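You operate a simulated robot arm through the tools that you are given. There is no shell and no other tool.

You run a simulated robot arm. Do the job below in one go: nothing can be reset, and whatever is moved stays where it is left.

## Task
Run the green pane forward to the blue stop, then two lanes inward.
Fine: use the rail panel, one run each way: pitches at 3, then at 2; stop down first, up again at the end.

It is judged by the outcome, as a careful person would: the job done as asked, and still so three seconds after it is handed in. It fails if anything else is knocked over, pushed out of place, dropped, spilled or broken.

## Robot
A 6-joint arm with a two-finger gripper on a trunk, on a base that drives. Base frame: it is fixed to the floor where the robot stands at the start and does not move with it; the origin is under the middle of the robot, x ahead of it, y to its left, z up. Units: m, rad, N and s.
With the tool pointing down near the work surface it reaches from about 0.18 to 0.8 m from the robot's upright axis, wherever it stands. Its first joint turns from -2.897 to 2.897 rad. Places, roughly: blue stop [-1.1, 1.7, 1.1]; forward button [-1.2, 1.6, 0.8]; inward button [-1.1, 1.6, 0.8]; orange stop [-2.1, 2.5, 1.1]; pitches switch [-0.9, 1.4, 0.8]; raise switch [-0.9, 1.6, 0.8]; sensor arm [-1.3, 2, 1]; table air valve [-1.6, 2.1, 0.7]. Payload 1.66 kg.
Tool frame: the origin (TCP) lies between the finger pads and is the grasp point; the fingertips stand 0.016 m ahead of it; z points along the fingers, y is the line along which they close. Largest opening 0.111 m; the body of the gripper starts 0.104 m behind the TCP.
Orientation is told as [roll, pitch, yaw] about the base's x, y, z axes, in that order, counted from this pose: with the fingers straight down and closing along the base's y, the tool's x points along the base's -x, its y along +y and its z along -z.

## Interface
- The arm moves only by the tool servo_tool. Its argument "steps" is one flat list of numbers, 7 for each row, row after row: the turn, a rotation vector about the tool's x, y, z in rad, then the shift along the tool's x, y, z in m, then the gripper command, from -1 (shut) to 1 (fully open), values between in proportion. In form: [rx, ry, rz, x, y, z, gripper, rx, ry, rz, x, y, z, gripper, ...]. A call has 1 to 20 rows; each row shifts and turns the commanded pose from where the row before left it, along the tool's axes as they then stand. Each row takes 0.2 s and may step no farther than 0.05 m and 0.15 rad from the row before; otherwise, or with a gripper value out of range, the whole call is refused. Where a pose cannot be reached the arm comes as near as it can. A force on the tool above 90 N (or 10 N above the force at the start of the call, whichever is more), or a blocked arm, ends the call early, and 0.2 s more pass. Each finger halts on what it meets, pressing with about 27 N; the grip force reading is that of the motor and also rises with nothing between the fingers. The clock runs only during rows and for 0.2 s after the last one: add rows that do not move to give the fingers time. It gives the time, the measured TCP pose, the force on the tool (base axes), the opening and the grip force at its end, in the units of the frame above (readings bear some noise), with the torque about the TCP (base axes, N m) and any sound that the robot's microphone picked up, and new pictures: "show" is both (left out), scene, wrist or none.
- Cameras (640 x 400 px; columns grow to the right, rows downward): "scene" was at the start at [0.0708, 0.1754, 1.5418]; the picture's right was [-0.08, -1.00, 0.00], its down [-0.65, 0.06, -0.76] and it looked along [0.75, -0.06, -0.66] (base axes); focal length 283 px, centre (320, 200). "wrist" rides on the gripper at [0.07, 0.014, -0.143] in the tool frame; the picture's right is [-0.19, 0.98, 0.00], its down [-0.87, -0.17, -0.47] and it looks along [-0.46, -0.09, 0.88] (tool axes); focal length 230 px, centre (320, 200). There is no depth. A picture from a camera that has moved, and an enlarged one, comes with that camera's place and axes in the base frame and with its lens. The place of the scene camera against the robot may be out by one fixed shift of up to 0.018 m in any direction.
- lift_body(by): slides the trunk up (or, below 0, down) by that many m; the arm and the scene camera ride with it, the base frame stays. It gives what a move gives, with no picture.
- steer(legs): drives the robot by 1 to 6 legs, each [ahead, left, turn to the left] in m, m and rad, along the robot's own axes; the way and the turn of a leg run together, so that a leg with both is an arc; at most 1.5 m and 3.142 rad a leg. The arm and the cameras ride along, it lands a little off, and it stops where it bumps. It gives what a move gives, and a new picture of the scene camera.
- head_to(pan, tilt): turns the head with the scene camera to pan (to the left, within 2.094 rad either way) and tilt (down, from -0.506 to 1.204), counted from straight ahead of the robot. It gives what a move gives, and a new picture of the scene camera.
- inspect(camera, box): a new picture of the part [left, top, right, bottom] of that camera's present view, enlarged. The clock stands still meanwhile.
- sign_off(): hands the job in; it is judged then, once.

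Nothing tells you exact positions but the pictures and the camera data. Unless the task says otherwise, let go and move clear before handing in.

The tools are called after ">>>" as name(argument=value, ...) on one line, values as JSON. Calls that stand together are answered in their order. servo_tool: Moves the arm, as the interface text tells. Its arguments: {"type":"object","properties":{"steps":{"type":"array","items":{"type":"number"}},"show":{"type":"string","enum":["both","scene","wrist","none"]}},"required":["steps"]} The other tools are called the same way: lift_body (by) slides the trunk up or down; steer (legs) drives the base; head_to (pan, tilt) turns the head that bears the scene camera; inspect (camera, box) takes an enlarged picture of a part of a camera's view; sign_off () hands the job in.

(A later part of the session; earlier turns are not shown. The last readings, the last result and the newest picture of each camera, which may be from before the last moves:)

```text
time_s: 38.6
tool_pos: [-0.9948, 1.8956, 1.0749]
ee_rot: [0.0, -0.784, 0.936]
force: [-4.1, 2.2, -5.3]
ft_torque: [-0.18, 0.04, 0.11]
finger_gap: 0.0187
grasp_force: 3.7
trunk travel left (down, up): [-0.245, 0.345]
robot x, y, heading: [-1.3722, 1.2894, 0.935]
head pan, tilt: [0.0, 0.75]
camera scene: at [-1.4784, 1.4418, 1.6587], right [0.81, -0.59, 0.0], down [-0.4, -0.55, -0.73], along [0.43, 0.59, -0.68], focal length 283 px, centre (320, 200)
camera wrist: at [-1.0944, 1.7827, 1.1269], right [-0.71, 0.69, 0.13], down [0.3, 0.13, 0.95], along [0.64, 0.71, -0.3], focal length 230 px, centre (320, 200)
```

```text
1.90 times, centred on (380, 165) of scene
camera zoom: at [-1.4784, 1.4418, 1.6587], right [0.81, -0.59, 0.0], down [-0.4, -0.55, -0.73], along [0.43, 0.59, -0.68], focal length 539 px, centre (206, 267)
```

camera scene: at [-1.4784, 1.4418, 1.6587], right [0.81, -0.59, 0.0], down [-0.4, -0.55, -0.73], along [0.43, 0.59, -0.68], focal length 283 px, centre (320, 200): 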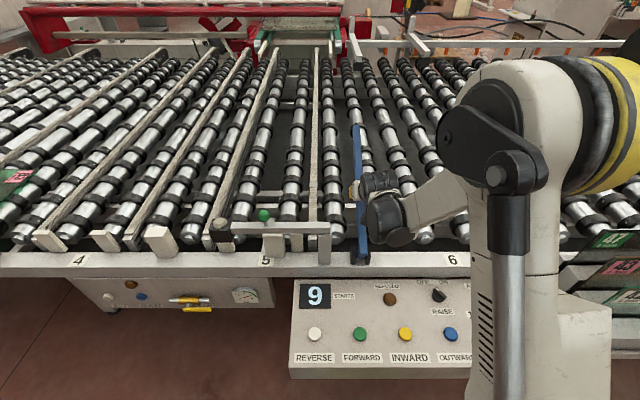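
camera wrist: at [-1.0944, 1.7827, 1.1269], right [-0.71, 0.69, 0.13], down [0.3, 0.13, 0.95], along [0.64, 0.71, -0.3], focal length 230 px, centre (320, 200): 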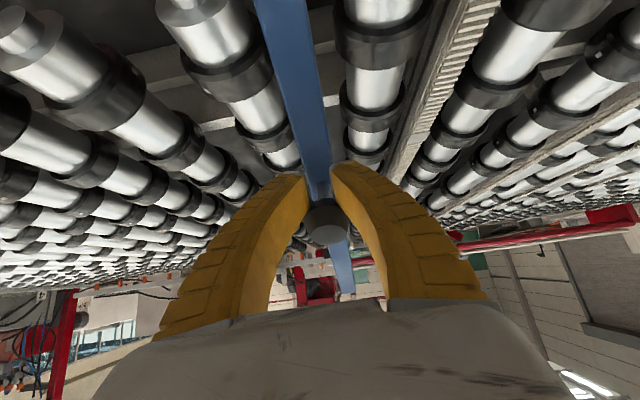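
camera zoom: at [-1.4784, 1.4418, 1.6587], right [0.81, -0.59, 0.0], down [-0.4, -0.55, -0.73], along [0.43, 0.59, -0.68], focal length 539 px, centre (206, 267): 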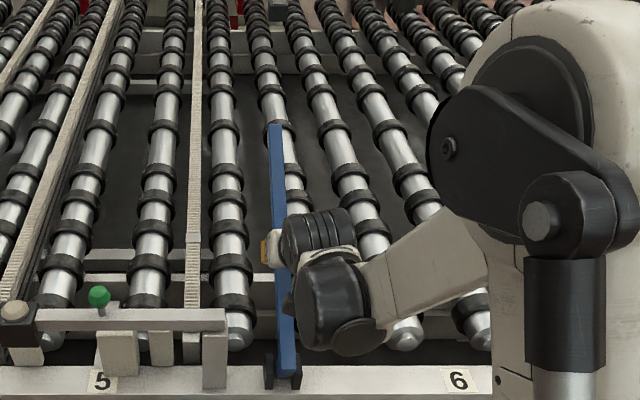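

Bar is now well past 45° and descending. Continuing with the arc to find its resting position.

>>> servo_tool(steps=[0, 0, 0, 0.001, 0, 0.0162, -0.75, 0, 0, 0, 0.002, 0, 0.0162, -0.75, 0, 0, 0, 0, 0, 0, -0.75])

>>> inspect(camera="scene", box=[300, 60, 460, 270])

```text
time_s: 39.4
tool_pos: [-0.9819, 1.9116, 1.0489]
ee_rot: [-0.002, -0.785, 0.935]
force: [0.3, -0.2, -0.2]
ft_torque: [0.01, 0.02, 0.0]
finger_gap: 0.0169
grasp_force: 2.3
trunk travel left (down, up): [-0.245, 0.345]
robot x, y, heading: [-1.369, 1.2826, 0.934]
head pan, tilt: [0.0, 0.75]
camera scene: at [-1.4784, 1.4411, 1.6588], right [0.81, -0.59, 0.0], down [-0.4, -0.55, -0.73], along [0.43, 0.59, -0.68], focal length 283 px, centre (320, 200)
camera wrist: at [-1.0814, 1.7988, 1.1019], right [-0.71, 0.69, 0.13], down [0.3, 0.12, 0.95], along [0.64, 0.71, -0.3], focal length 230 px, centre (320, 200)
```

scene: 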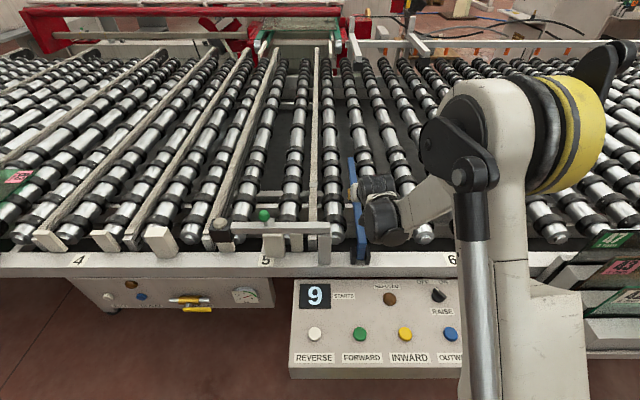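
wrist: 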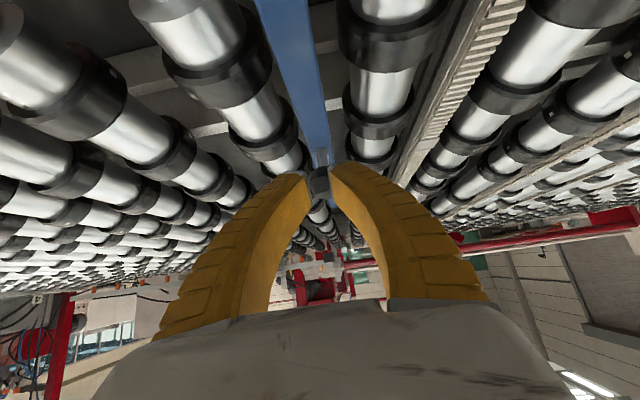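

```text
1.90 times, centred on (380, 165) of scene
camera zoom: at [-1.4784, 1.4411, 1.6588], right [0.81, -0.59, 0.0], down [-0.4, -0.55, -0.73], along [0.43, 0.59, -0.68], focal length 539 px, centre (206, 267)
```

zoom: 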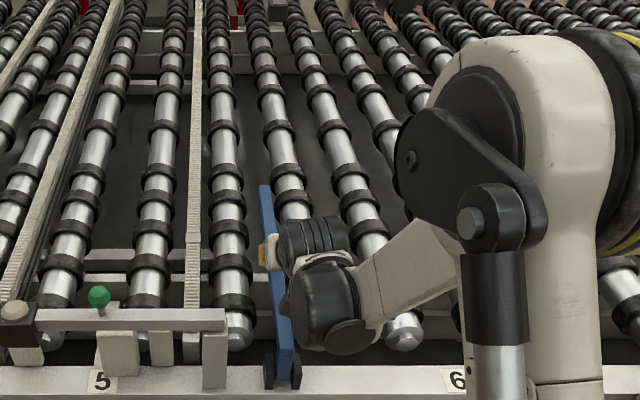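

The bar's tip now computes to rail-level height about 0.49 m inward — it's lying flat, with no force on the tool. I'll open, back out, and check.

>>> servo_tool(steps=[0, 0, 0, 0, 0, 0, 0.2, 0, 0, 0, 0, 0, 0, 0.2, 0, 0, 0, 0, 0, -0.03, 0.2, 0, 0, 0, 0, 0, -0.04, 0.2, 0, 0, 0, -0.02, 0, -0.04, 0.2, 0, 0, 0, -0.03, 0, -0.03, 0.2, 0, 0, 0, 0, 0, 0, 0.2])

>>> inspect(camera="scene", box=[300, 120, 460, 270])

>>> inspect(camera="scene", box=[290, 250, 550, 390])

```text
time_s: 41.0
tool_pos: [-1.0229, 1.8607, 1.1839]
ee_rot: [-0.002, -0.786, 0.935]
force: [-0.8, -0.5, 0.1]
ft_torque: [0.01, 0.02, 0.03]
finger_gap: 0.0684
grasp_force: 0.6
trunk travel left (down, up): [-0.245, 0.345]
robot x, y, heading: [-1.3661, 1.2828, 0.938]
head pan, tilt: [0.0, 0.75]
camera scene: at [-1.4781, 1.4416, 1.6587], right [0.81, -0.59, 0.0], down [-0.4, -0.55, -0.73], along [0.43, 0.59, -0.68], focal length 283 px, centre (320, 200)
camera wrist: at [-1.1219, 1.7494, 1.2366], right [-0.71, 0.69, 0.13], down [0.3, 0.12, 0.95], along [0.64, 0.71, -0.3], focal length 230 px, centre (320, 200)
```

scene: 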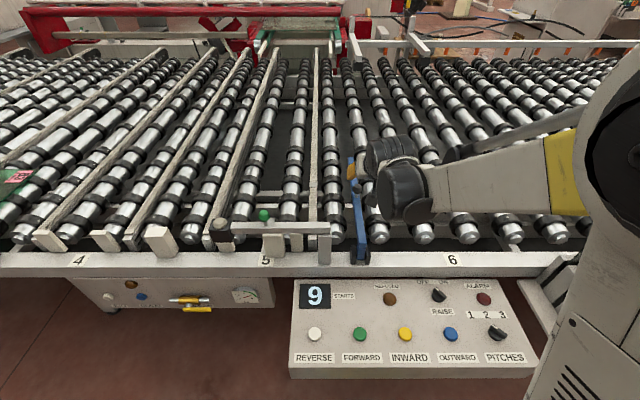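
wrist: 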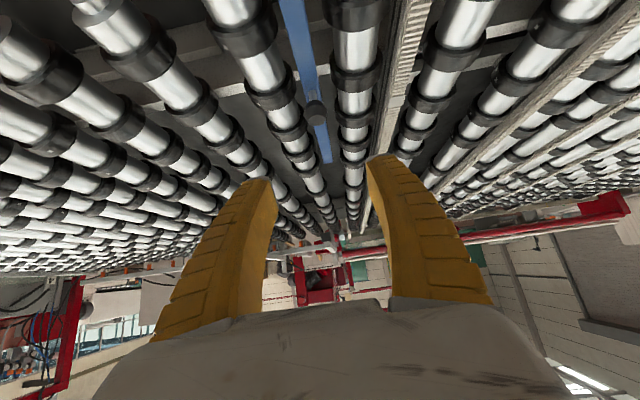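

```text
2.67 times, centred on (380, 195) of scene
camera zoom: at [-1.4781, 1.4416, 1.6587], right [0.81, -0.59, 0.0], down [-0.4, -0.55, -0.73], along [0.43, 0.59, -0.68], focal length 754 px, centre (160, 213)
```

zoom: 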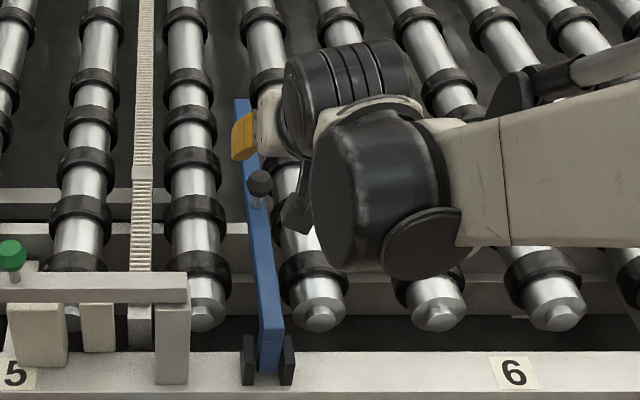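

```text
2.46 times, centred on (420, 320) of scene
camera zoom: at [-1.4781, 1.4416, 1.6587], right [0.81, -0.59, 0.0], down [-0.4, -0.55, -0.73], along [0.43, 0.59, -0.68], focal length 696 px, centre (74, -95)
```

zoom: 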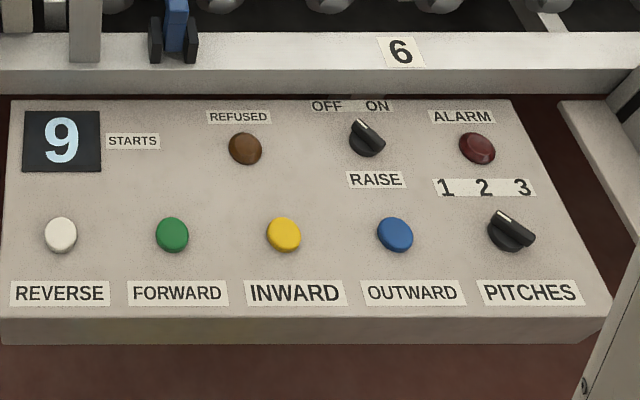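

The blue stop is down, lying inward with its knob up. Next the Pitches knob (pointing at 1, about 30° left): I'll bring the tool vertical, over the knob, yawed to match its ridge.

>>> servo_tool(steps=[0, 0.131, 0, 0, 0, 0, 0.2, 0, 0.131, 0, 0, 0, 0, 0.2, 0, 0.131, 0, 0, 0, 0, 0.2, 0, 0.131, 0, 0, 0, 0, 0.2, 0, 0.131, 0, 0, 0, 0, 0.2, 0, 0.131, 0, 0, 0, 0, 0.2, 0, 0, 0, 0.0283, -0.0377, 0.0, 0.2, 0, 0, 0, 0.0283, -0.0377, 0.0, 0.2, 0, 0, 0, 0.0283, -0.0377, 0.0, 0.2, 0, 0, 0, 0.0283, -0.0377, 0.0, 0, 0, 0, 0, 0.0283, -0.0377, 0.01, 0, 0, 0, 0, 0.0283, -0.0377, 0.01, 0, 0, 0, 0, 0.0283, -0.0377, 0.01, 0, 0, 0, 0, 0.0283, -0.0377, 0.01, 0, 0, 0, 0, 0.0283, -0.0377, 0.01, 0, 0, 0, 0, 0.0283, -0.0377, 0.01, 0, 0, 0, -0.131, 0, 0, 0.03, 0, 0, 0, -0.131, 0, 0, 0.03, 0, 0, 0, -0.131, 0, 0, 0.03, 0, 0, 0, -0.131, 0, 0, 0.0, 0])

```text
time_s: 45.2
tool_pos: [-0.8842, 1.4089, 1.0362]
ee_rot: [0.0, -0.001, 1.464]
force: [0.1, -0.3, 0.5]
ft_torque: [-0.06, -0.03, -0.03]
finger_gap: 0.058
grasp_force: 1.4
trunk travel left (down, up): [-0.245, 0.345]
robot x, y, heading: [-1.3688, 1.2827, 0.933]
head pan, tilt: [0.0, 0.75]
camera scene: at [-1.4787, 1.4412, 1.6588], right [0.81, -0.59, 0.0], down [-0.4, -0.55, -0.73], along [0.43, 0.59, -0.68], focal length 283 px, centre (320, 200)
camera wrist: at [-0.9043, 1.3411, 1.1801], right [-0.96, 0.3, 0.0], down [0.26, 0.84, 0.47], along [0.14, 0.45, -0.88], focal length 230 px, centre (320, 200)
```

scene: 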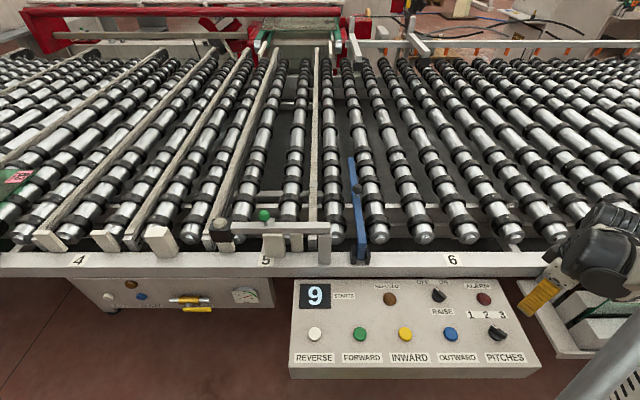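
wrist: 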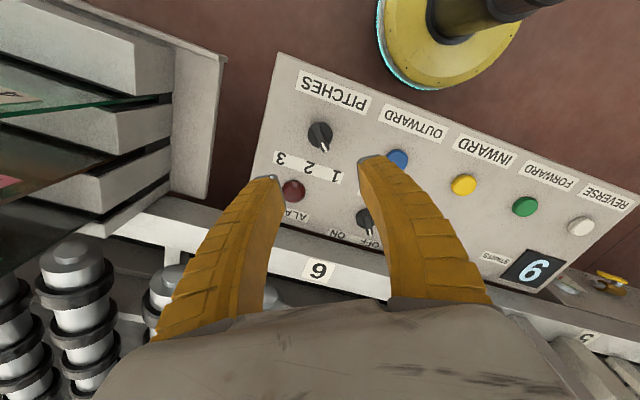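

The Pitches knob is almost directly beneath the TCP. I'll zoom the wrist view to measure its ridge direction.

>>> inspect(camera="wrist", box=[270, 85, 380, 195])

>>> inspect(camera="wrist", box=[320, 170, 440, 260])

```text
3.64 times, centred on (325, 140) of wrist
camera zoom: at [-0.9043, 1.3411, 1.1801], right [-0.96, 0.3, 0.0], down [0.26, 0.84, 0.47], along [0.14, 0.45, -0.88], focal length 837 px, centre (302, 418)
```

zoom: 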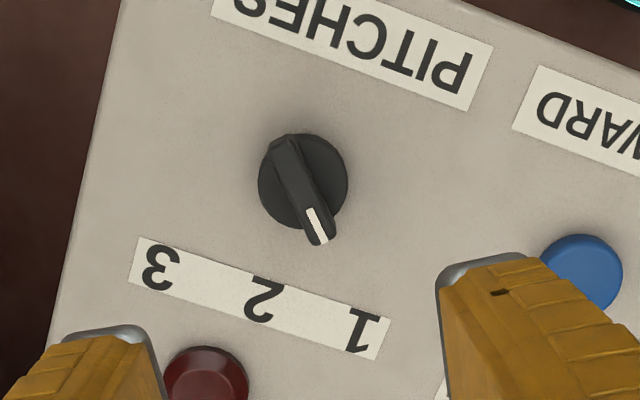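

```text
4.44 times, centred on (380, 215) of wrist
camera zoom: at [-0.9043, 1.3411, 1.1801], right [-0.96, 0.3, 0.0], down [0.26, 0.84, 0.47], along [0.14, 0.45, -0.88], focal length 1022 px, centre (53, 133)
```

zoom: 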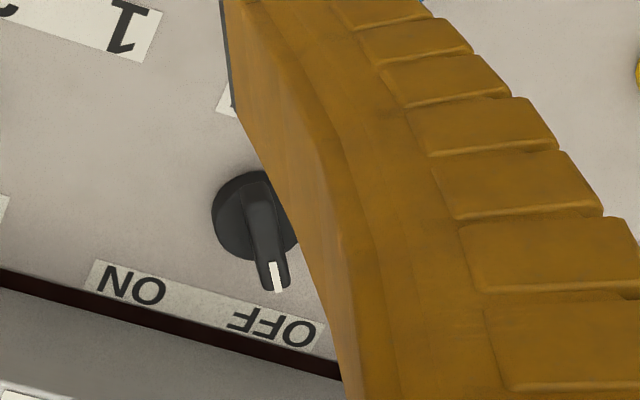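

The ridge points at "1" (94°), with "2" at about 53° and "3" at about 13°, i.e. ~0.7 rad per click. I'll align the yaw, centre, and lower to just above the knob.

>>> servo_tool(steps=[0, 0, -0.09, 0, 0, 0, 0, 0, 0, -0.09, 0, 0, 0, 0, 0, 0, 0, -0.0036, -0.003, 0.04, 0, 0, 0, 0, 0, 0, 0.05, 0, 0, 0, 0, 0, 0, 0.05, 0, 0, 0, 0, 0, 0, 0, 0])

>>> inspect(camera="wrist", box=[240, 90, 420, 200])

>>> inspect(camera="scene", box=[410, 260, 570, 370])

```text
time_s: 46.6
tool_pos: [-0.8814, 1.4106, 0.8908]
ee_rot: [0.001, 0.0, 1.64]
force: [-0.4, -0.3, 0.8]
ft_torque: [0.01, 0.02, 0.03]
finger_gap: 0.0576
grasp_force: 0.7
trunk travel left (down, up): [-0.245, 0.345]
robot x, y, heading: [-1.3695, 1.2892, 0.945]
head pan, tilt: [0.0, 0.75]
camera scene: at [-1.4787, 1.4412, 1.6589], right [0.81, -0.59, 0.0], down [-0.4, -0.55, -0.73], along [0.43, 0.59, -0.68], focal length 283 px, centre (320, 200)
camera wrist: at [-0.8891, 1.3395, 1.0337], right [-0.99, 0.12, 0.0], down [0.11, 0.88, 0.47], along [0.06, 0.47, -0.88], focal length 230 px, centre (320, 200)
```

scene: 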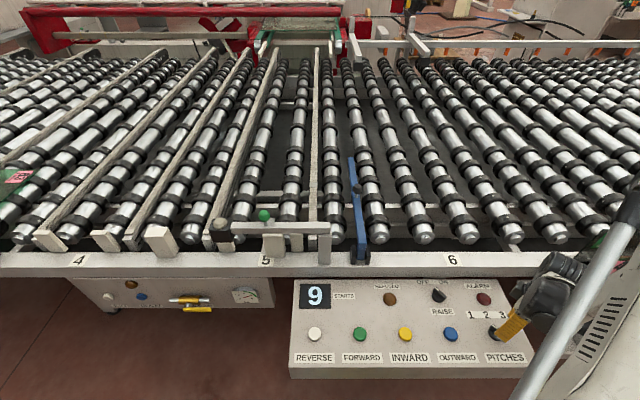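
wrist: 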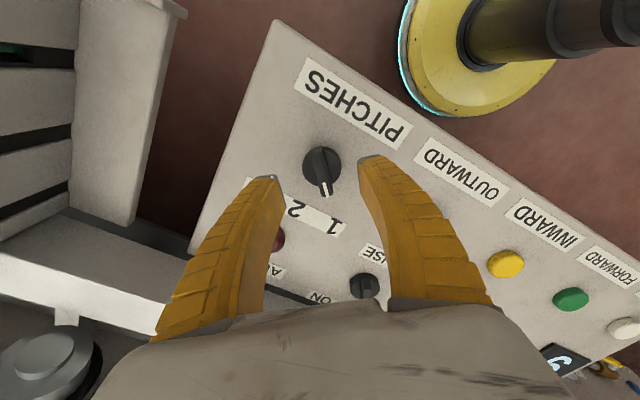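

```text
3.56 times, centred on (330, 145) of wrist
camera zoom: at [-0.8891, 1.3395, 1.0337], right [-0.99, 0.12, 0.0], down [0.11, 0.88, 0.47], along [0.06, 0.47, -0.88], focal length 818 px, centre (284, 396)
```

zoom: 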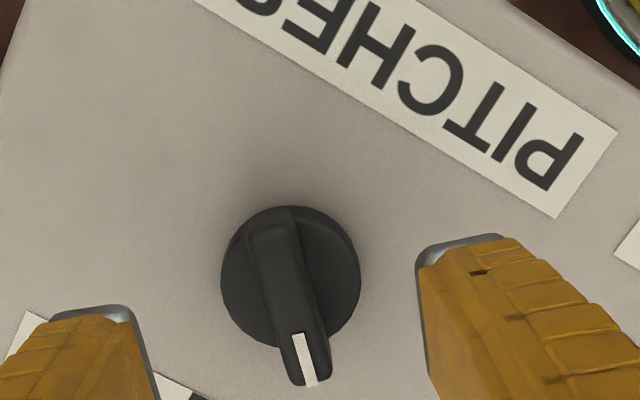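

```text
3.64 times, centred on (490, 315) of scene
camera zoom: at [-1.4787, 1.4412, 1.6589], right [0.81, -0.59, 0.0], down [-0.4, -0.55, -0.73], along [0.43, 0.59, -0.68], focal length 1028 px, centre (-298, -218)
```

zoom: 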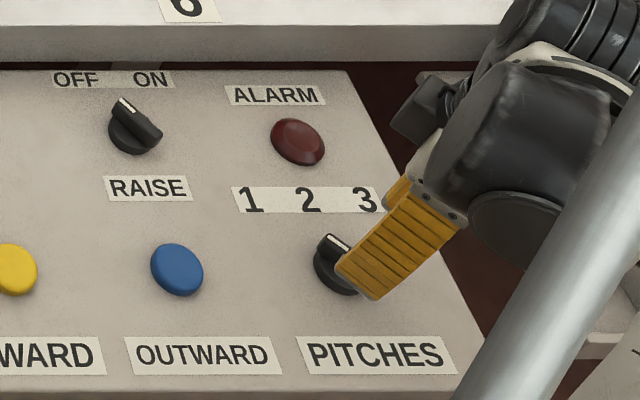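

Ridge centre is at about (-0.881, 1.416), top around z 0.83. I'll shift 5 mm forward and go down carefully.

>>> servo_tool(steps=[0, 0, -0.02, -0.005, 0, 0.01, 0, 0, 0, 0, 0, 0, 0.02, 0, 0, 0, 0, 0, 0, 0.01, 0, 0, 0, 0, 0, 0, 0, 0], show="wrist")

>>> inspect(camera="scene", box=[450, 290, 540, 360])

>>> inspect(camera="wrist", box=[240, 120, 400, 220])

```text
time_s: 47.6
tool_pos: [-0.8697, 1.4189, 0.8619]
ee_rot: [0.003, 0.001, 1.661]
force: [0.4, 0.4, -0.9]
ft_torque: [-0.03, 0.02, 0.0]
finger_gap: 0.0572
grasp_force: 0.7
out of reach, approached as far as the arm can: row 2, 3
trunk travel left (down, up): [-0.245, 0.345]
robot x, y, heading: [-1.368, 1.284, 0.934]
head pan, tilt: [0.0, 0.75]
camera wrist: at [-0.8754, 1.3482, 1.0057], right [-0.99, 0.1, 0.0], down [0.09, 0.88, 0.47], along [0.04, 0.47, -0.88], focal length 230 px, centre (320, 200)
```

wrist: 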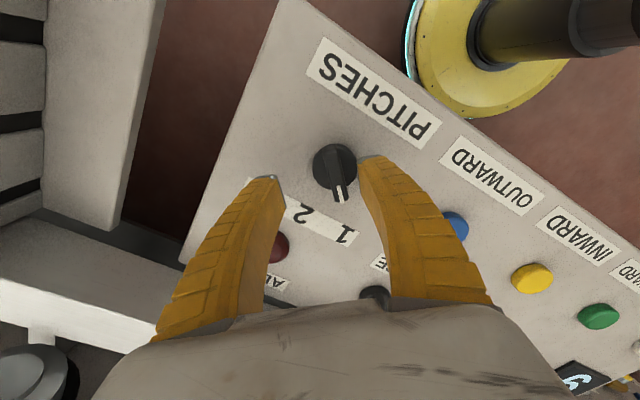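

```text
5.71 times, centred on (495, 325) of scene
camera zoom: at [-1.4785, 1.4412, 1.6588], right [0.81, -0.59, 0.0], down [-0.4, -0.55, -0.73], along [0.43, 0.59, -0.68], focal length 1616 px, centre (-680, -514)
```

zoom: 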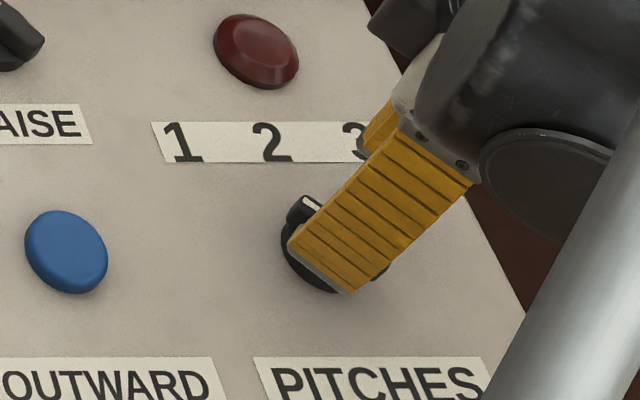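

```text
4.00 times, centred on (320, 170) of wrist
camera zoom: at [-0.8754, 1.3482, 1.0057], right [-0.99, 0.1, 0.0], down [0.09, 0.88, 0.47], along [0.04, 0.47, -0.88], focal length 920 px, centre (320, 320)
```

zoom: 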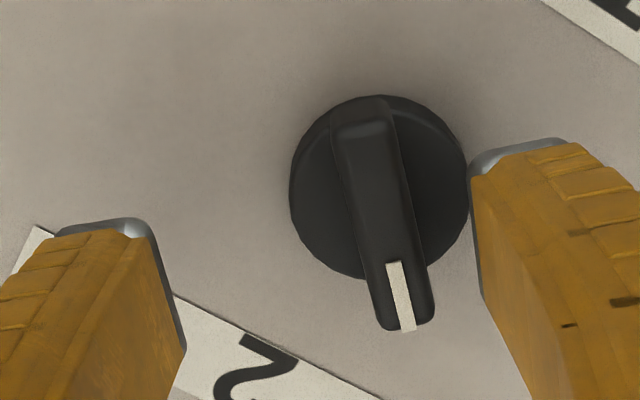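

The arm is at its low reach limit here (trunk too high), so it drifted 1 cm. I'll raise the tool first, look at the arm posture, then lower the trunk.

>>> servo_tool(steps=[0, 0, 0, 0, 0, -0.04, 0, 0, 0, 0, 0, 0, -0.05, 0, 0, 0, 0, 0, 0, -0.05, 0, 0, 0, 0, 0, 0, -0.03, 0], show="none")

>>> head_to(pan=-0.7, tilt=0.9)

```text
time_s: 48.6
tool_pos: [-0.8685, 1.4189, 1.0324]
ee_rot: [0.0, 0.0, 1.66]
force: [0.4, -0.1, -0.1]
ft_torque: [-0.04, -0.01, 0.0]
finger_gap: 0.0576
grasp_force: 0.8
trunk travel left (down, up): [-0.245, 0.345]
robot x, y, heading: [-1.3693, 1.2861, 0.937]
head pan, tilt: [0.0, 0.75]
```

```text
time_s: 49.7
tool_pos: [-0.8685, 1.4189, 1.0309]
ee_rot: [0.0, -0.001, 1.66]
force: [0.7, -0.8, 0.4]
ft_torque: [0.0, 0.06, 0.03]
finger_gap: 0.0576
grasp_force: 1.5
trunk travel left (down, up): [-0.245, 0.345]
robot x, y, heading: [-1.371, 1.2864, 0.932]
head pan, tilt: [-0.7, 0.901]
camera scene: at [-1.4541, 1.3922, 1.6469], right [0.23, -0.97, 0.0], down [-0.76, -0.18, -0.62], along [0.6, 0.15, -0.78], focal length 283 px, centre (320, 200)
```

scene: 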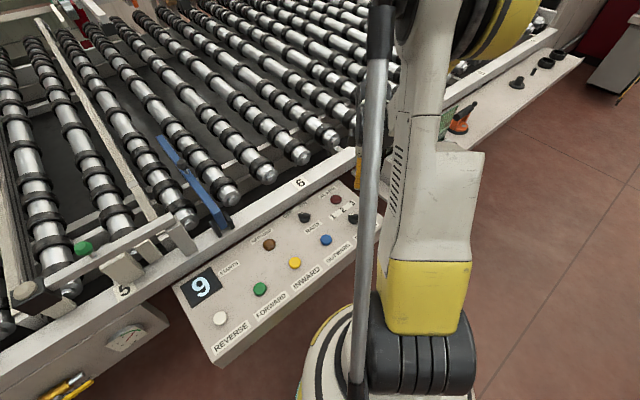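

The arm's turret sits over its own base, so lowering the trunk is free of obstacles. I'll raise the tool a bit more, re-centre, and lower the trunk 0.16 m.

>>> servo_tool(steps=[0, 0, 0, 0, 0, -0.04, 0, 0, 0, 0, 0, 0, 0, 0], show="none")

>>> lift_body(by=-0.16)

>>> head_to(pan=0.0, tilt=0.8)

>>> inspect(camera="wrist", box=[0, 0, 640, 400])

```text
time_s: 50.3
tool_pos: [-0.8683, 1.4181, 1.072]
ee_rot: [0.001, 0.0, 1.66]
force: [0.0, -0.7, -0.1]
ft_torque: [0.0, 0.0, -0.01]
finger_gap: 0.0575
grasp_force: 1.7
trunk travel left (down, up): [-0.245, 0.345]
robot x, y, heading: [-1.3708, 1.2873, 0.937]
head pan, tilt: [-0.7, 0.901]
```

```text
time_s: 52.1
tool_pos: [-0.8692, 1.4192, 0.9128]
ee_rot: [-0.001, 0.0, 1.661]
force: [-0.4, -0.7, 0.2]
ft_torque: [-0.01, -0.02, 0.01]
finger_gap: 0.0575
grasp_force: 1.3
trunk travel left (down, up): [-0.085, 0.505]
robot x, y, heading: [-1.3677, 1.2857, 0.934]
head pan, tilt: [-0.7, 0.901]
```

```text
time_s: 53.2
tool_pos: [-0.8702, 1.4187, 0.9118]
ee_rot: [0.0, 0.001, 1.661]
force: [0.6, 0.0, -0.6]
ft_torque: [0.0, 0.0, 0.02]
finger_gap: 0.0576
grasp_force: 1.8
trunk travel left (down, up): [-0.085, 0.505]
robot x, y, heading: [-1.3692, 1.2828, 0.938]
head pan, tilt: [0.0, 0.799]
camera scene: at [-1.4796, 1.4394, 1.4948], right [0.8, -0.59, 0.0], down [-0.43, -0.58, -0.7], along [0.41, 0.56, -0.72], focal length 283 px, centre (320, 200)
```

scene: 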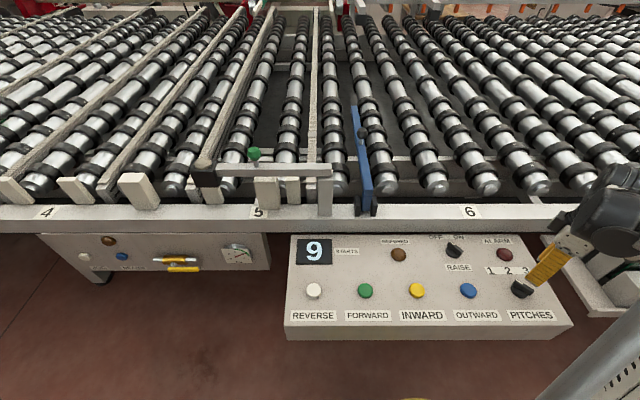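

```text
1.00 times, centred on (320, 200) of wrist (not enlarged: the box is as wide or as high as the picture)
camera zoom: at [-0.8757, 1.3482, 1.056], right [-0.99, 0.1, 0.0], down [0.09, 0.88, 0.47], along [0.05, 0.47, -0.88], focal length 230 px, centre (320, 200)
```

zoom: 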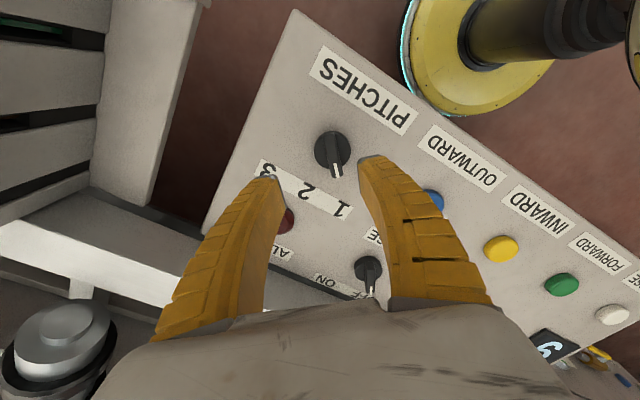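

Trunk is lower now. Re-centring (about 12 mm left) and descending again onto the knob.

>>> servo_tool(steps=[0, 0, 0, 0.0027, 0.0118, 0, 0, 0, 0, 0, 0, 0, 0.03, 0, 0, 0, 0, 0, 0, 0.025, 0, 0, 0, 0, 0, 0, 0.0, 0], show="none")

>>> inspect(camera="scene", box=[480, 250, 580, 320])

>>> inspect(camera="wrist", box=[240, 120, 400, 220])

```text
time_s: 54.2
tool_pos: [-0.8795, 1.415, 0.8564]
ee_rot: [-0.001, -0.001, 1.661]
force: [-0.2, -0.4, -1.4]
ft_torque: [-0.02, -0.01, -0.03]
finger_gap: 0.0577
grasp_force: 1.2
trunk travel left (down, up): [-0.085, 0.505]
robot x, y, heading: [-1.3712, 1.2859, 0.93]
head pan, tilt: [0.0, 0.799]
```

```text
5.71 times, centred on (530, 285) of scene
camera zoom: at [-1.4797, 1.4395, 1.4948], right [0.81, -0.59, 0.0], down [-0.42, -0.58, -0.7], along [0.41, 0.56, -0.72], focal length 1616 px, centre (-880, -286)
```

zoom: 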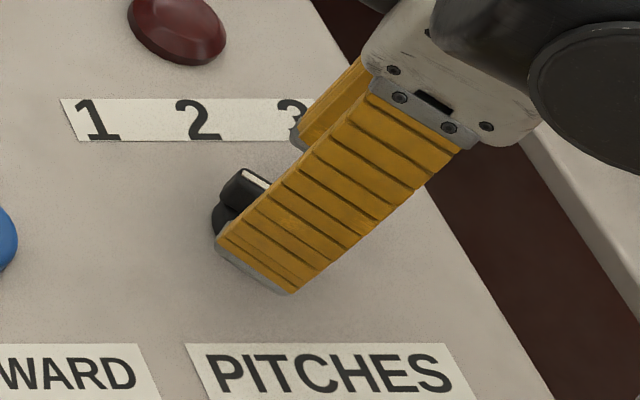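

```text
4.00 times, centred on (320, 170) of wrist
camera zoom: at [-0.8858, 1.3453, 1.0003], right [-0.99, 0.1, 0.0], down [0.09, 0.88, 0.47], along [0.05, 0.47, -0.88], focal length 920 px, centre (320, 320)
```

zoom: 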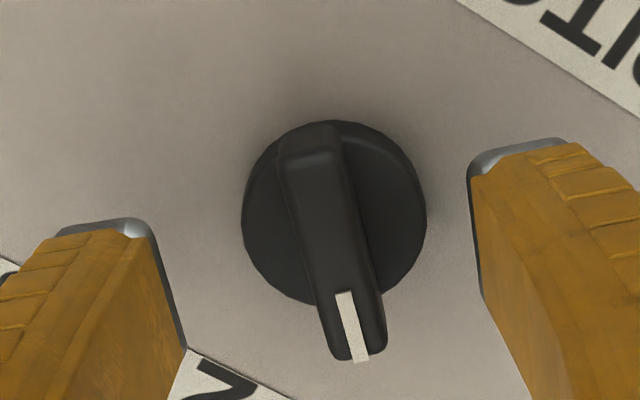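

Well centred. I'll descend in small steps, feeling for the panel.

>>> servo_tool(steps=[0, 0, 0, 0, 0, 0.005, 0, 0, 0, 0, 0, 0, 0.005, 0, 0, 0, 0, 0, 0, 0, 0], show="none")

>>> inspect(camera="scene", box=[480, 250, 580, 320])

```text
time_s: 55.0
tool_pos: [-0.8793, 1.4171, 0.847]
ee_rot: [0.0, 0.002, 1.66]
force: [-0.2, -0.6, 0.6]
ft_torque: [0.04, 0.0, -0.02]
finger_gap: 0.0576
grasp_force: 1.1
trunk travel left (down, up): [-0.085, 0.505]
robot x, y, heading: [-1.3706, 1.2871, 0.932]
head pan, tilt: [0.0, 0.799]
```

```text
5.71 times, centred on (530, 285) of scene
camera zoom: at [-1.4796, 1.4395, 1.4948], right [0.81, -0.59, 0.0], down [-0.42, -0.58, -0.7], along [0.41, 0.56, -0.72], focal length 1616 px, centre (-880, -286)
```

zoom: 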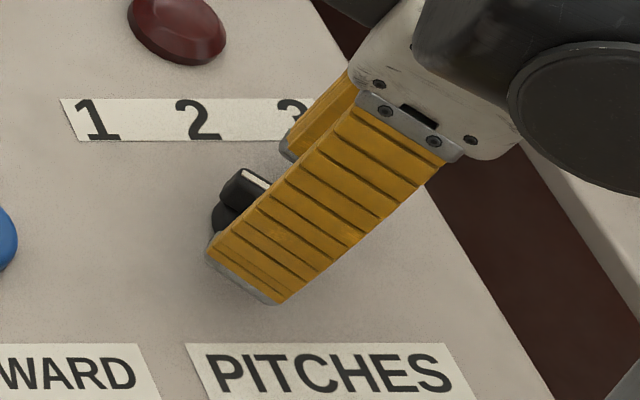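

>>> servo_tool(steps=[0, 0, 0, 0, 0, 0.004, 0, 0, 0, 0, 0, 0, 0.004, 0, 0, 0, 0, 0, 0, 0, 0], show="none")

>>> inspect(camera="scene", box=[480, 250, 580, 320])

>>> inspect(camera="wrist", box=[240, 120, 400, 220])

```text
time_s: 55.8
tool_pos: [-0.8795, 1.4148, 0.8405]
ee_rot: [0.001, 0.0, 1.659]
force: [0.4, -0.5, 0.0]
ft_torque: [-0.01, 0.01, -0.04]
finger_gap: 0.0576
grasp_force: 1.5
trunk travel left (down, up): [-0.085, 0.505]
robot x, y, heading: [-1.3698, 1.2825, 0.938]
head pan, tilt: [0.0, 0.799]
```

```text
5.71 times, centred on (530, 285) of scene
camera zoom: at [-1.4796, 1.4395, 1.4948], right [0.81, -0.59, 0.0], down [-0.42, -0.58, -0.7], along [0.41, 0.56, -0.72], focal length 1616 px, centre (-880, -286)
```

zoom: 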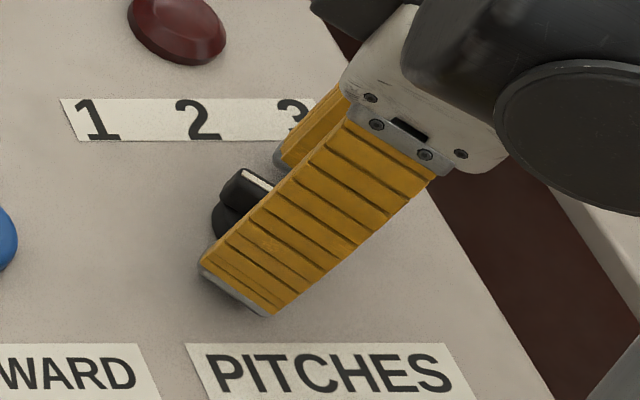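

```text
4.00 times, centred on (320, 170) of wrist
camera zoom: at [-0.8862, 1.344, 0.9832], right [-0.99, 0.1, 0.0], down [0.09, 0.88, 0.47], along [0.05, 0.47, -0.88], focal length 920 px, centre (320, 320)
```

zoom: 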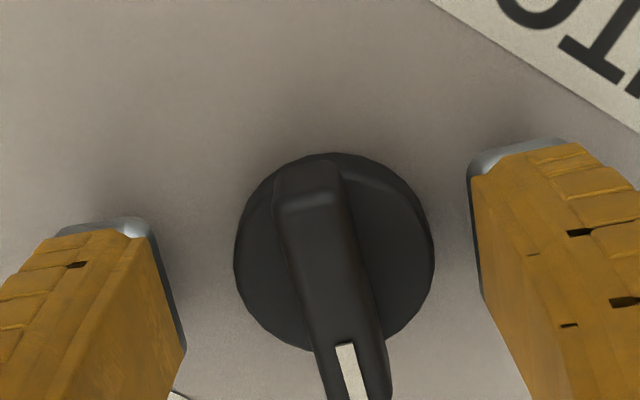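

No contact yet with the tips around z 0.825, beside the knob. Closing on it now.

>>> servo_tool(steps=[0, 0, 0, 0, 0, 0, -0.4, 0, 0, 0, 0, 0, 0, -0.8, 0, 0, 0, 0, 0, 0, -1, 0, 0, 0, 0, 0, 0, -1], show="none")

>>> inspect(camera="wrist", box=[240, 120, 400, 220])

>>> inspect(camera="scene", box=[480, 250, 580, 320])

```text
time_s: 56.8
tool_pos: [-0.8828, 1.416, 0.8411]
ee_rot: [-0.001, 0.001, 1.661]
force: [-18.7, 1.4, 9.3]
ft_torque: [0.15, 0.15, 0.04]
finger_gap: 0.009
grasp_force: 34.5
trunk travel left (down, up): [-0.085, 0.505]
robot x, y, heading: [-1.3659, 1.2851, 0.937]
head pan, tilt: [0.0, 0.799]
```

```text
4.00 times, centred on (320, 170) of wrist
camera zoom: at [-0.8883, 1.3442, 0.9841], right [-0.99, 0.1, 0.0], down [0.09, 0.88, 0.47], along [0.05, 0.47, -0.88], focal length 920 px, centre (320, 320)
```

zoom: 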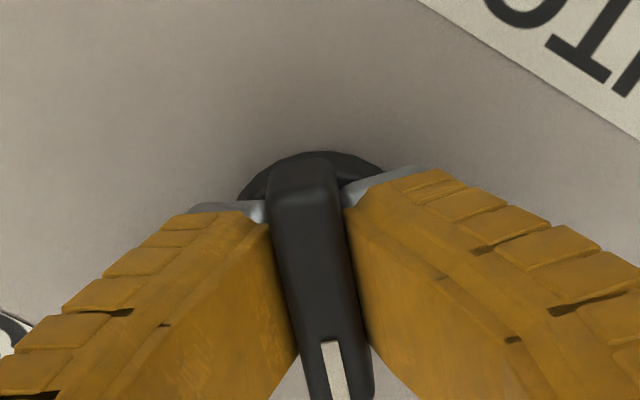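

```text
5.71 times, centred on (530, 285) of scene
camera zoom: at [-1.4822, 1.4394, 1.4946], right [0.81, -0.59, 0.0], down [-0.42, -0.58, -0.7], along [0.41, 0.56, -0.72], focal length 1616 px, centre (-880, -286)
```

zoom: 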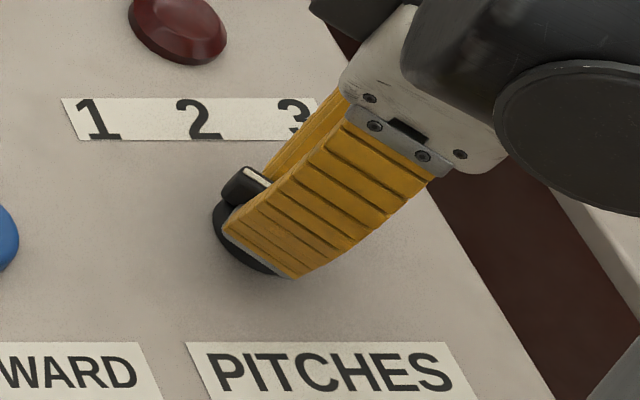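

Good grip on the ridge. I'll relieve the sideways load by a few mm and turn clockwise in stages toward 3.

>>> servo_tool(steps=[0, 0, 0, 0, 0.0035, 0, -1, 0, 0, 0.142, 0, 0, 0, -1, 0, 0, 0.142, 0, 0, 0, -1, 0, 0, 0.142, 0, 0, 0, -1, 0, 0, 0.142, 0, 0, 0, -1, 0, 0, 0.142, 0, 0, 0, -1, 0, 0, 0, 0, 0, 0, -1], show="none")

>>> inspect(camera="scene", box=[480, 250, 580, 320])

```text
time_s: 58.4
tool_pos: [-0.8841, 1.4154, 0.8399]
ee_rot: [-0.002, 0.0, 0.95]
force: [17.9, 2.5, 13.4]
ft_torque: [0.19, -0.15, -0.01]
finger_gap: 0.0104
grasp_force: 34.1
trunk travel left (down, up): [-0.085, 0.505]
robot x, y, heading: [-1.3693, 1.2841, 0.937]
head pan, tilt: [0.0, 0.799]
```

```text
5.71 times, centred on (530, 285) of scene
camera zoom: at [-1.4788, 1.4395, 1.4949], right [0.81, -0.59, 0.0], down [-0.43, -0.58, -0.7], along [0.41, 0.56, -0.72], focal length 1616 px, centre (-880, -286)
```

zoom: 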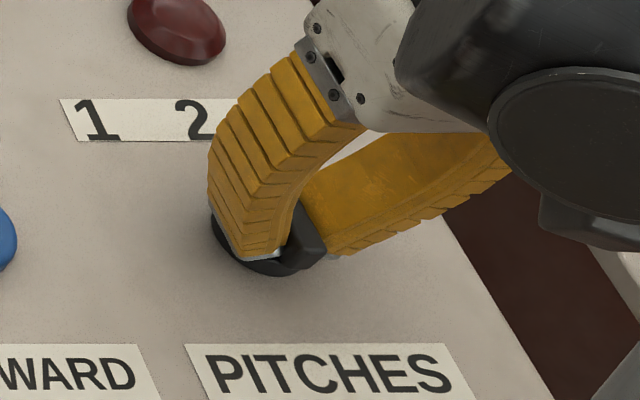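

>>> servo_tool(steps=[0, 0, 0, -0.0012, -0.0018, 0, -1, 0, 0, 0.142, 0, 0, 0, -1, 0, 0, 0.142, 0, 0, 0, -1, 0, 0, 0.142, 0, 0, 0, -1, 0, 0, 0.142, 0, 0, 0, -1, 0, 0, 0.142, 0, 0, 0, -1, 0, 0, 0, 0, 0, 0, -1], show="none")

>>> inspect(camera="scene", box=[480, 250, 580, 320])

>>> inspect(camera="wrist", box=[240, 120, 400, 220])

```text
time_s: 60.0
tool_pos: [-0.8839, 1.4141, 0.84]
ee_rot: [-0.003, 0.0, 0.24]
force: [-11.9, 14.4, 10.1]
ft_torque: [-0.03, 0.42, -0.03]
finger_gap: 0.01
grasp_force: 34.0
trunk travel left (down, up): [-0.085, 0.505]
robot x, y, heading: [-1.3704, 1.2823, 0.938]
head pan, tilt: [0.0, 0.799]
```

```text
5.71 times, centred on (530, 285) of scene
camera zoom: at [-1.4816, 1.4406, 1.4945], right [0.81, -0.59, 0.0], down [-0.42, -0.58, -0.7], along [0.41, 0.56, -0.72], focal length 1616 px, centre (-880, -286)
```

zoom: 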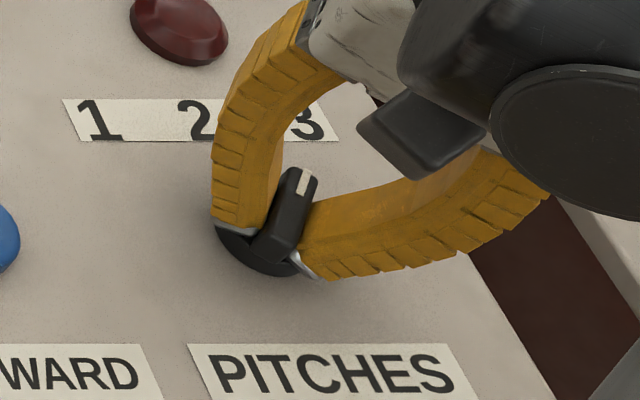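

```text
4.00 times, centred on (320, 170) of wrist
camera zoom: at [-0.9538, 1.4125, 0.9837], right [-0.05, 1.0, 0.0], down [0.88, 0.04, 0.47], along [0.47, 0.02, -0.88], focal length 920 px, centre (320, 320)
```

zoom: 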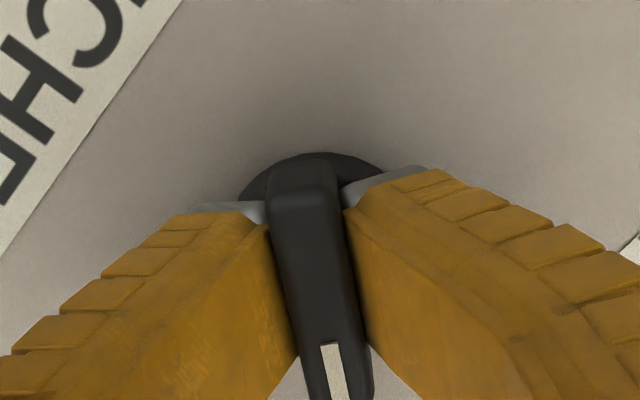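

The knob now points at 3 (13.7°, matching the label). Releasing and rising to confirm.

>>> servo_tool(steps=[0, 0, 0, 0, 0, 0, -0.3, 0, 0, 0, 0, 0, 0, 0, 0, 0, 0, 0, 0, 0, 0, 0, 0, 0, 0, 0, -0.03, 0, 0, 0, 0, 0, 0, -0.05, 0, 0, 0, 0, 0, 0, -0.04, 0, 0, 0, 0, 0, 0, 0, 0])

>>> inspect(camera="scene", box=[400, 220, 580, 330])

```text
time_s: 61.6
tool_pos: [-0.8839, 1.4154, 0.9637]
ee_rot: [0.002, -0.002, 0.24]
force: [-0.2, 0.6, -1.0]
ft_torque: [-0.02, 0.0, 0.01]
finger_gap: 0.0575
grasp_force: 1.3
trunk travel left (down, up): [-0.085, 0.505]
robot x, y, heading: [-1.3731, 1.2892, 0.934]
head pan, tilt: [0.0, 0.799]
camera scene: at [-1.4796, 1.4394, 1.4948], right [0.81, -0.59, 0.0], down [-0.43, -0.58, -0.7], along [0.41, 0.56, -0.72], focal length 283 px, centre (320, 200)
camera wrist: at [-0.953, 1.4119, 1.106], right [-0.05, 1.0, 0.0], down [0.88, 0.04, 0.47], along [0.47, 0.02, -0.88], focal length 230 px, centre (320, 200)
```

scene: 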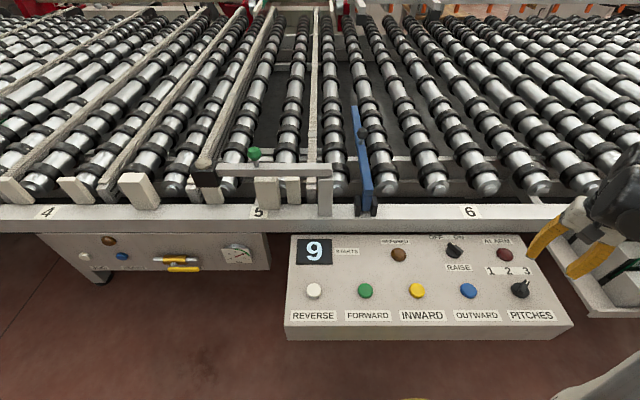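
wrist: 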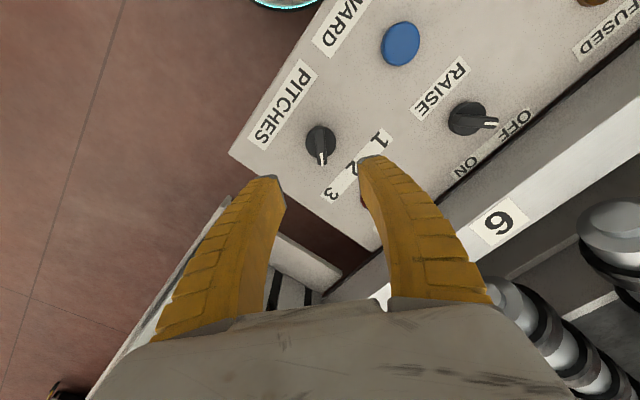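

```text
3.56 times, centred on (490, 275) of scene
camera zoom: at [-1.4796, 1.4394, 1.4948], right [0.81, -0.59, 0.0], down [-0.43, -0.58, -0.7], along [0.41, 0.56, -0.72], focal length 1005 px, centre (-284, -67)
```

zoom: 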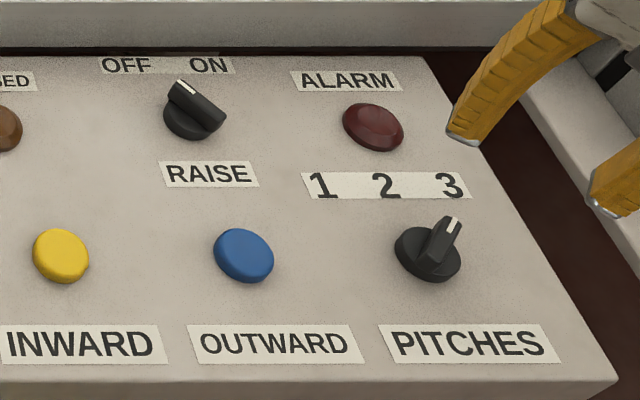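

Pitches reads 3. Before pressing Forward, I'll check the pane and its path on the table.

>>> head_to(pan=0.75, tilt=0.5)

>>> inspect(camera="scene", box=[150, 80, 470, 280])

```text
time_s: 62.7
tool_pos: [-0.8826, 1.4157, 0.9617]
ee_rot: [-0.001, 0.0, 0.239]
force: [0.3, -0.7, 0.6]
ft_torque: [0.02, 0.04, -0.04]
finger_gap: 0.0577
grasp_force: 1.6
trunk travel left (down, up): [-0.085, 0.505]
robot x, y, heading: [-1.3679, 1.2862, 0.939]
head pan, tilt: [0.75, 0.499]
camera scene: at [-1.5379, 1.4649, 1.5207], right [0.99, 0.11, 0.0], down [0.06, -0.48, -0.88], along [-0.1, 0.87, -0.48], focal length 283 px, centre (320, 200)
```

scene: 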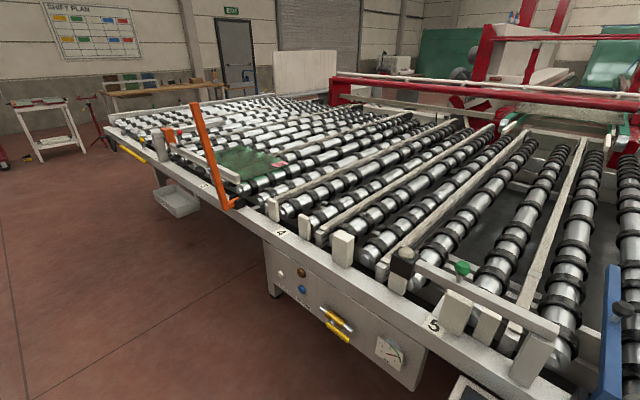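

```text
2.00 times, centred on (310, 180) of scene
camera zoom: at [-1.5379, 1.4649, 1.5207], right [0.99, 0.11, 0.0], down [0.06, -0.48, -0.88], along [-0.1, 0.87, -0.48], focal length 566 px, centre (340, 240)
```

zoom: 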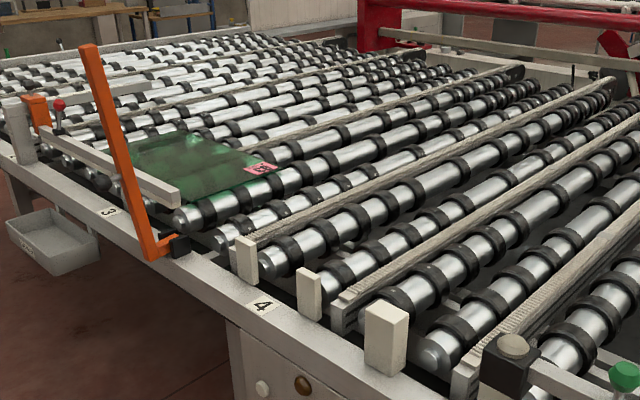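

The path for the pane is clear: bar down at the end, blocks only along the rail. Now I'll close the fingers and position over the Forward button (≈(-1.192, 1.640)).

>>> servo_tool(steps=[0, 0, -0.139, 0, 0, -0.01, -0.5, 0, 0, -0.139, 0, 0, 0, -1, 0, 0, -0.139, 0, 0, 0, -1, 0, 0, -0.139, 0, 0, 0, -1, 0, 0, -0.139, 0, 0, 0, -1, 0, 0, 0, 0.0004, 0.0478, 0, -1, 0, 0, 0, 0.0004, 0.0478, 0, -1, 0, 0, 0, 0.0004, 0.0478, 0, -1, 0, 0, 0, 0.0004, 0.0478, 0, -1, 0, 0, 0, 0.0004, 0.0478, 0, -1, 0, 0, 0, 0.0004, 0.0478, 0, -1, 0, 0, 0, 0.0004, 0.0478, 0, -1, 0, 0, 0, 0.0004, 0.0478, 0, -1, 0, 0, 0, 0, 0, 0.04, -1, 0, 0, 0, 0, 0, 0.03, -1, 0, 0, 0, 0, 0, 0, -1], show="wrist")

>>> head_to(pan=0.35, tilt=0.7)

>>> inspect(camera="wrist", box=[240, 100, 400, 200])

```text
time_s: 66.1
tool_pos: [-1.1914, 1.6386, 0.8996]
ee_rot: [0.0, 0.003, 0.936]
force: [-0.8, -0.3, -0.2]
ft_torque: [0.0, 0.0, 0.0]
finger_gap: 0.0
grasp_force: 26.8
trunk travel left (down, up): [-0.085, 0.505]
robot x, y, heading: [-1.3696, 1.2876, 0.935]
head pan, tilt: [0.75, 0.499]
camera wrist: at [-1.2427, 1.5901, 1.0434], right [-0.68, 0.74, 0.0], down [0.65, 0.6, 0.47], along [0.35, 0.32, -0.88], focal length 230 px, centre (320, 200)
```

wrist: 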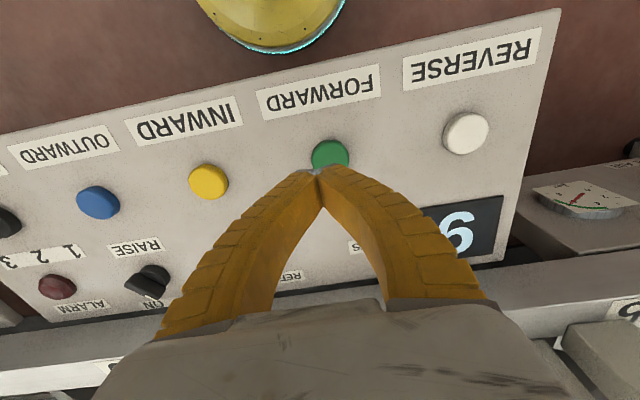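

```text
time_s: 66.9
tool_pos: [-1.1911, 1.6379, 0.9002]
ee_rot: [-0.001, 0.001, 0.937]
force: [0.0, -0.5, 0.1]
ft_torque: [0.02, -0.01, 0.01]
finger_gap: 0.0
grasp_force: 26.9
trunk travel left (down, up): [-0.085, 0.505]
robot x, y, heading: [-1.3709, 1.2839, 0.937]
head pan, tilt: [0.351, 0.7]
camera scene: at [-1.5037, 1.4561, 1.5031], right [0.96, -0.28, 0.0], down [-0.18, -0.62, -0.77], along [0.21, 0.73, -0.64], focal length 283 px, centre (320, 200)
```

scene: 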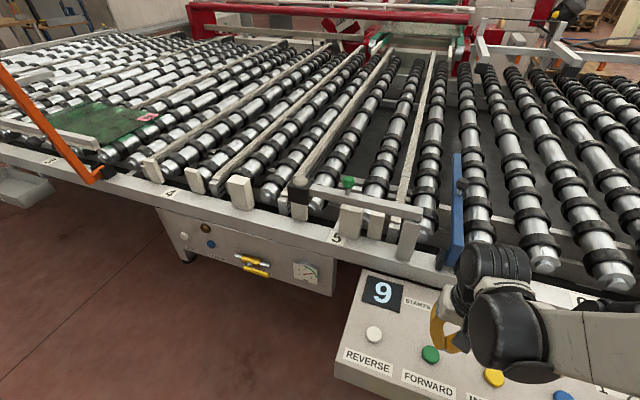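

```text
4.00 times, centred on (320, 150) of wrist
camera zoom: at [-1.2426, 1.5901, 1.0437], right [-0.68, 0.74, 0.0], down [0.65, 0.6, 0.47], along [0.35, 0.32, -0.88], focal length 920 px, centre (320, 400)
```

zoom: 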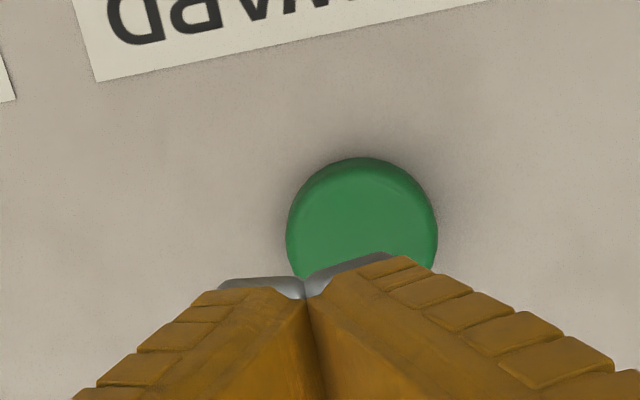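

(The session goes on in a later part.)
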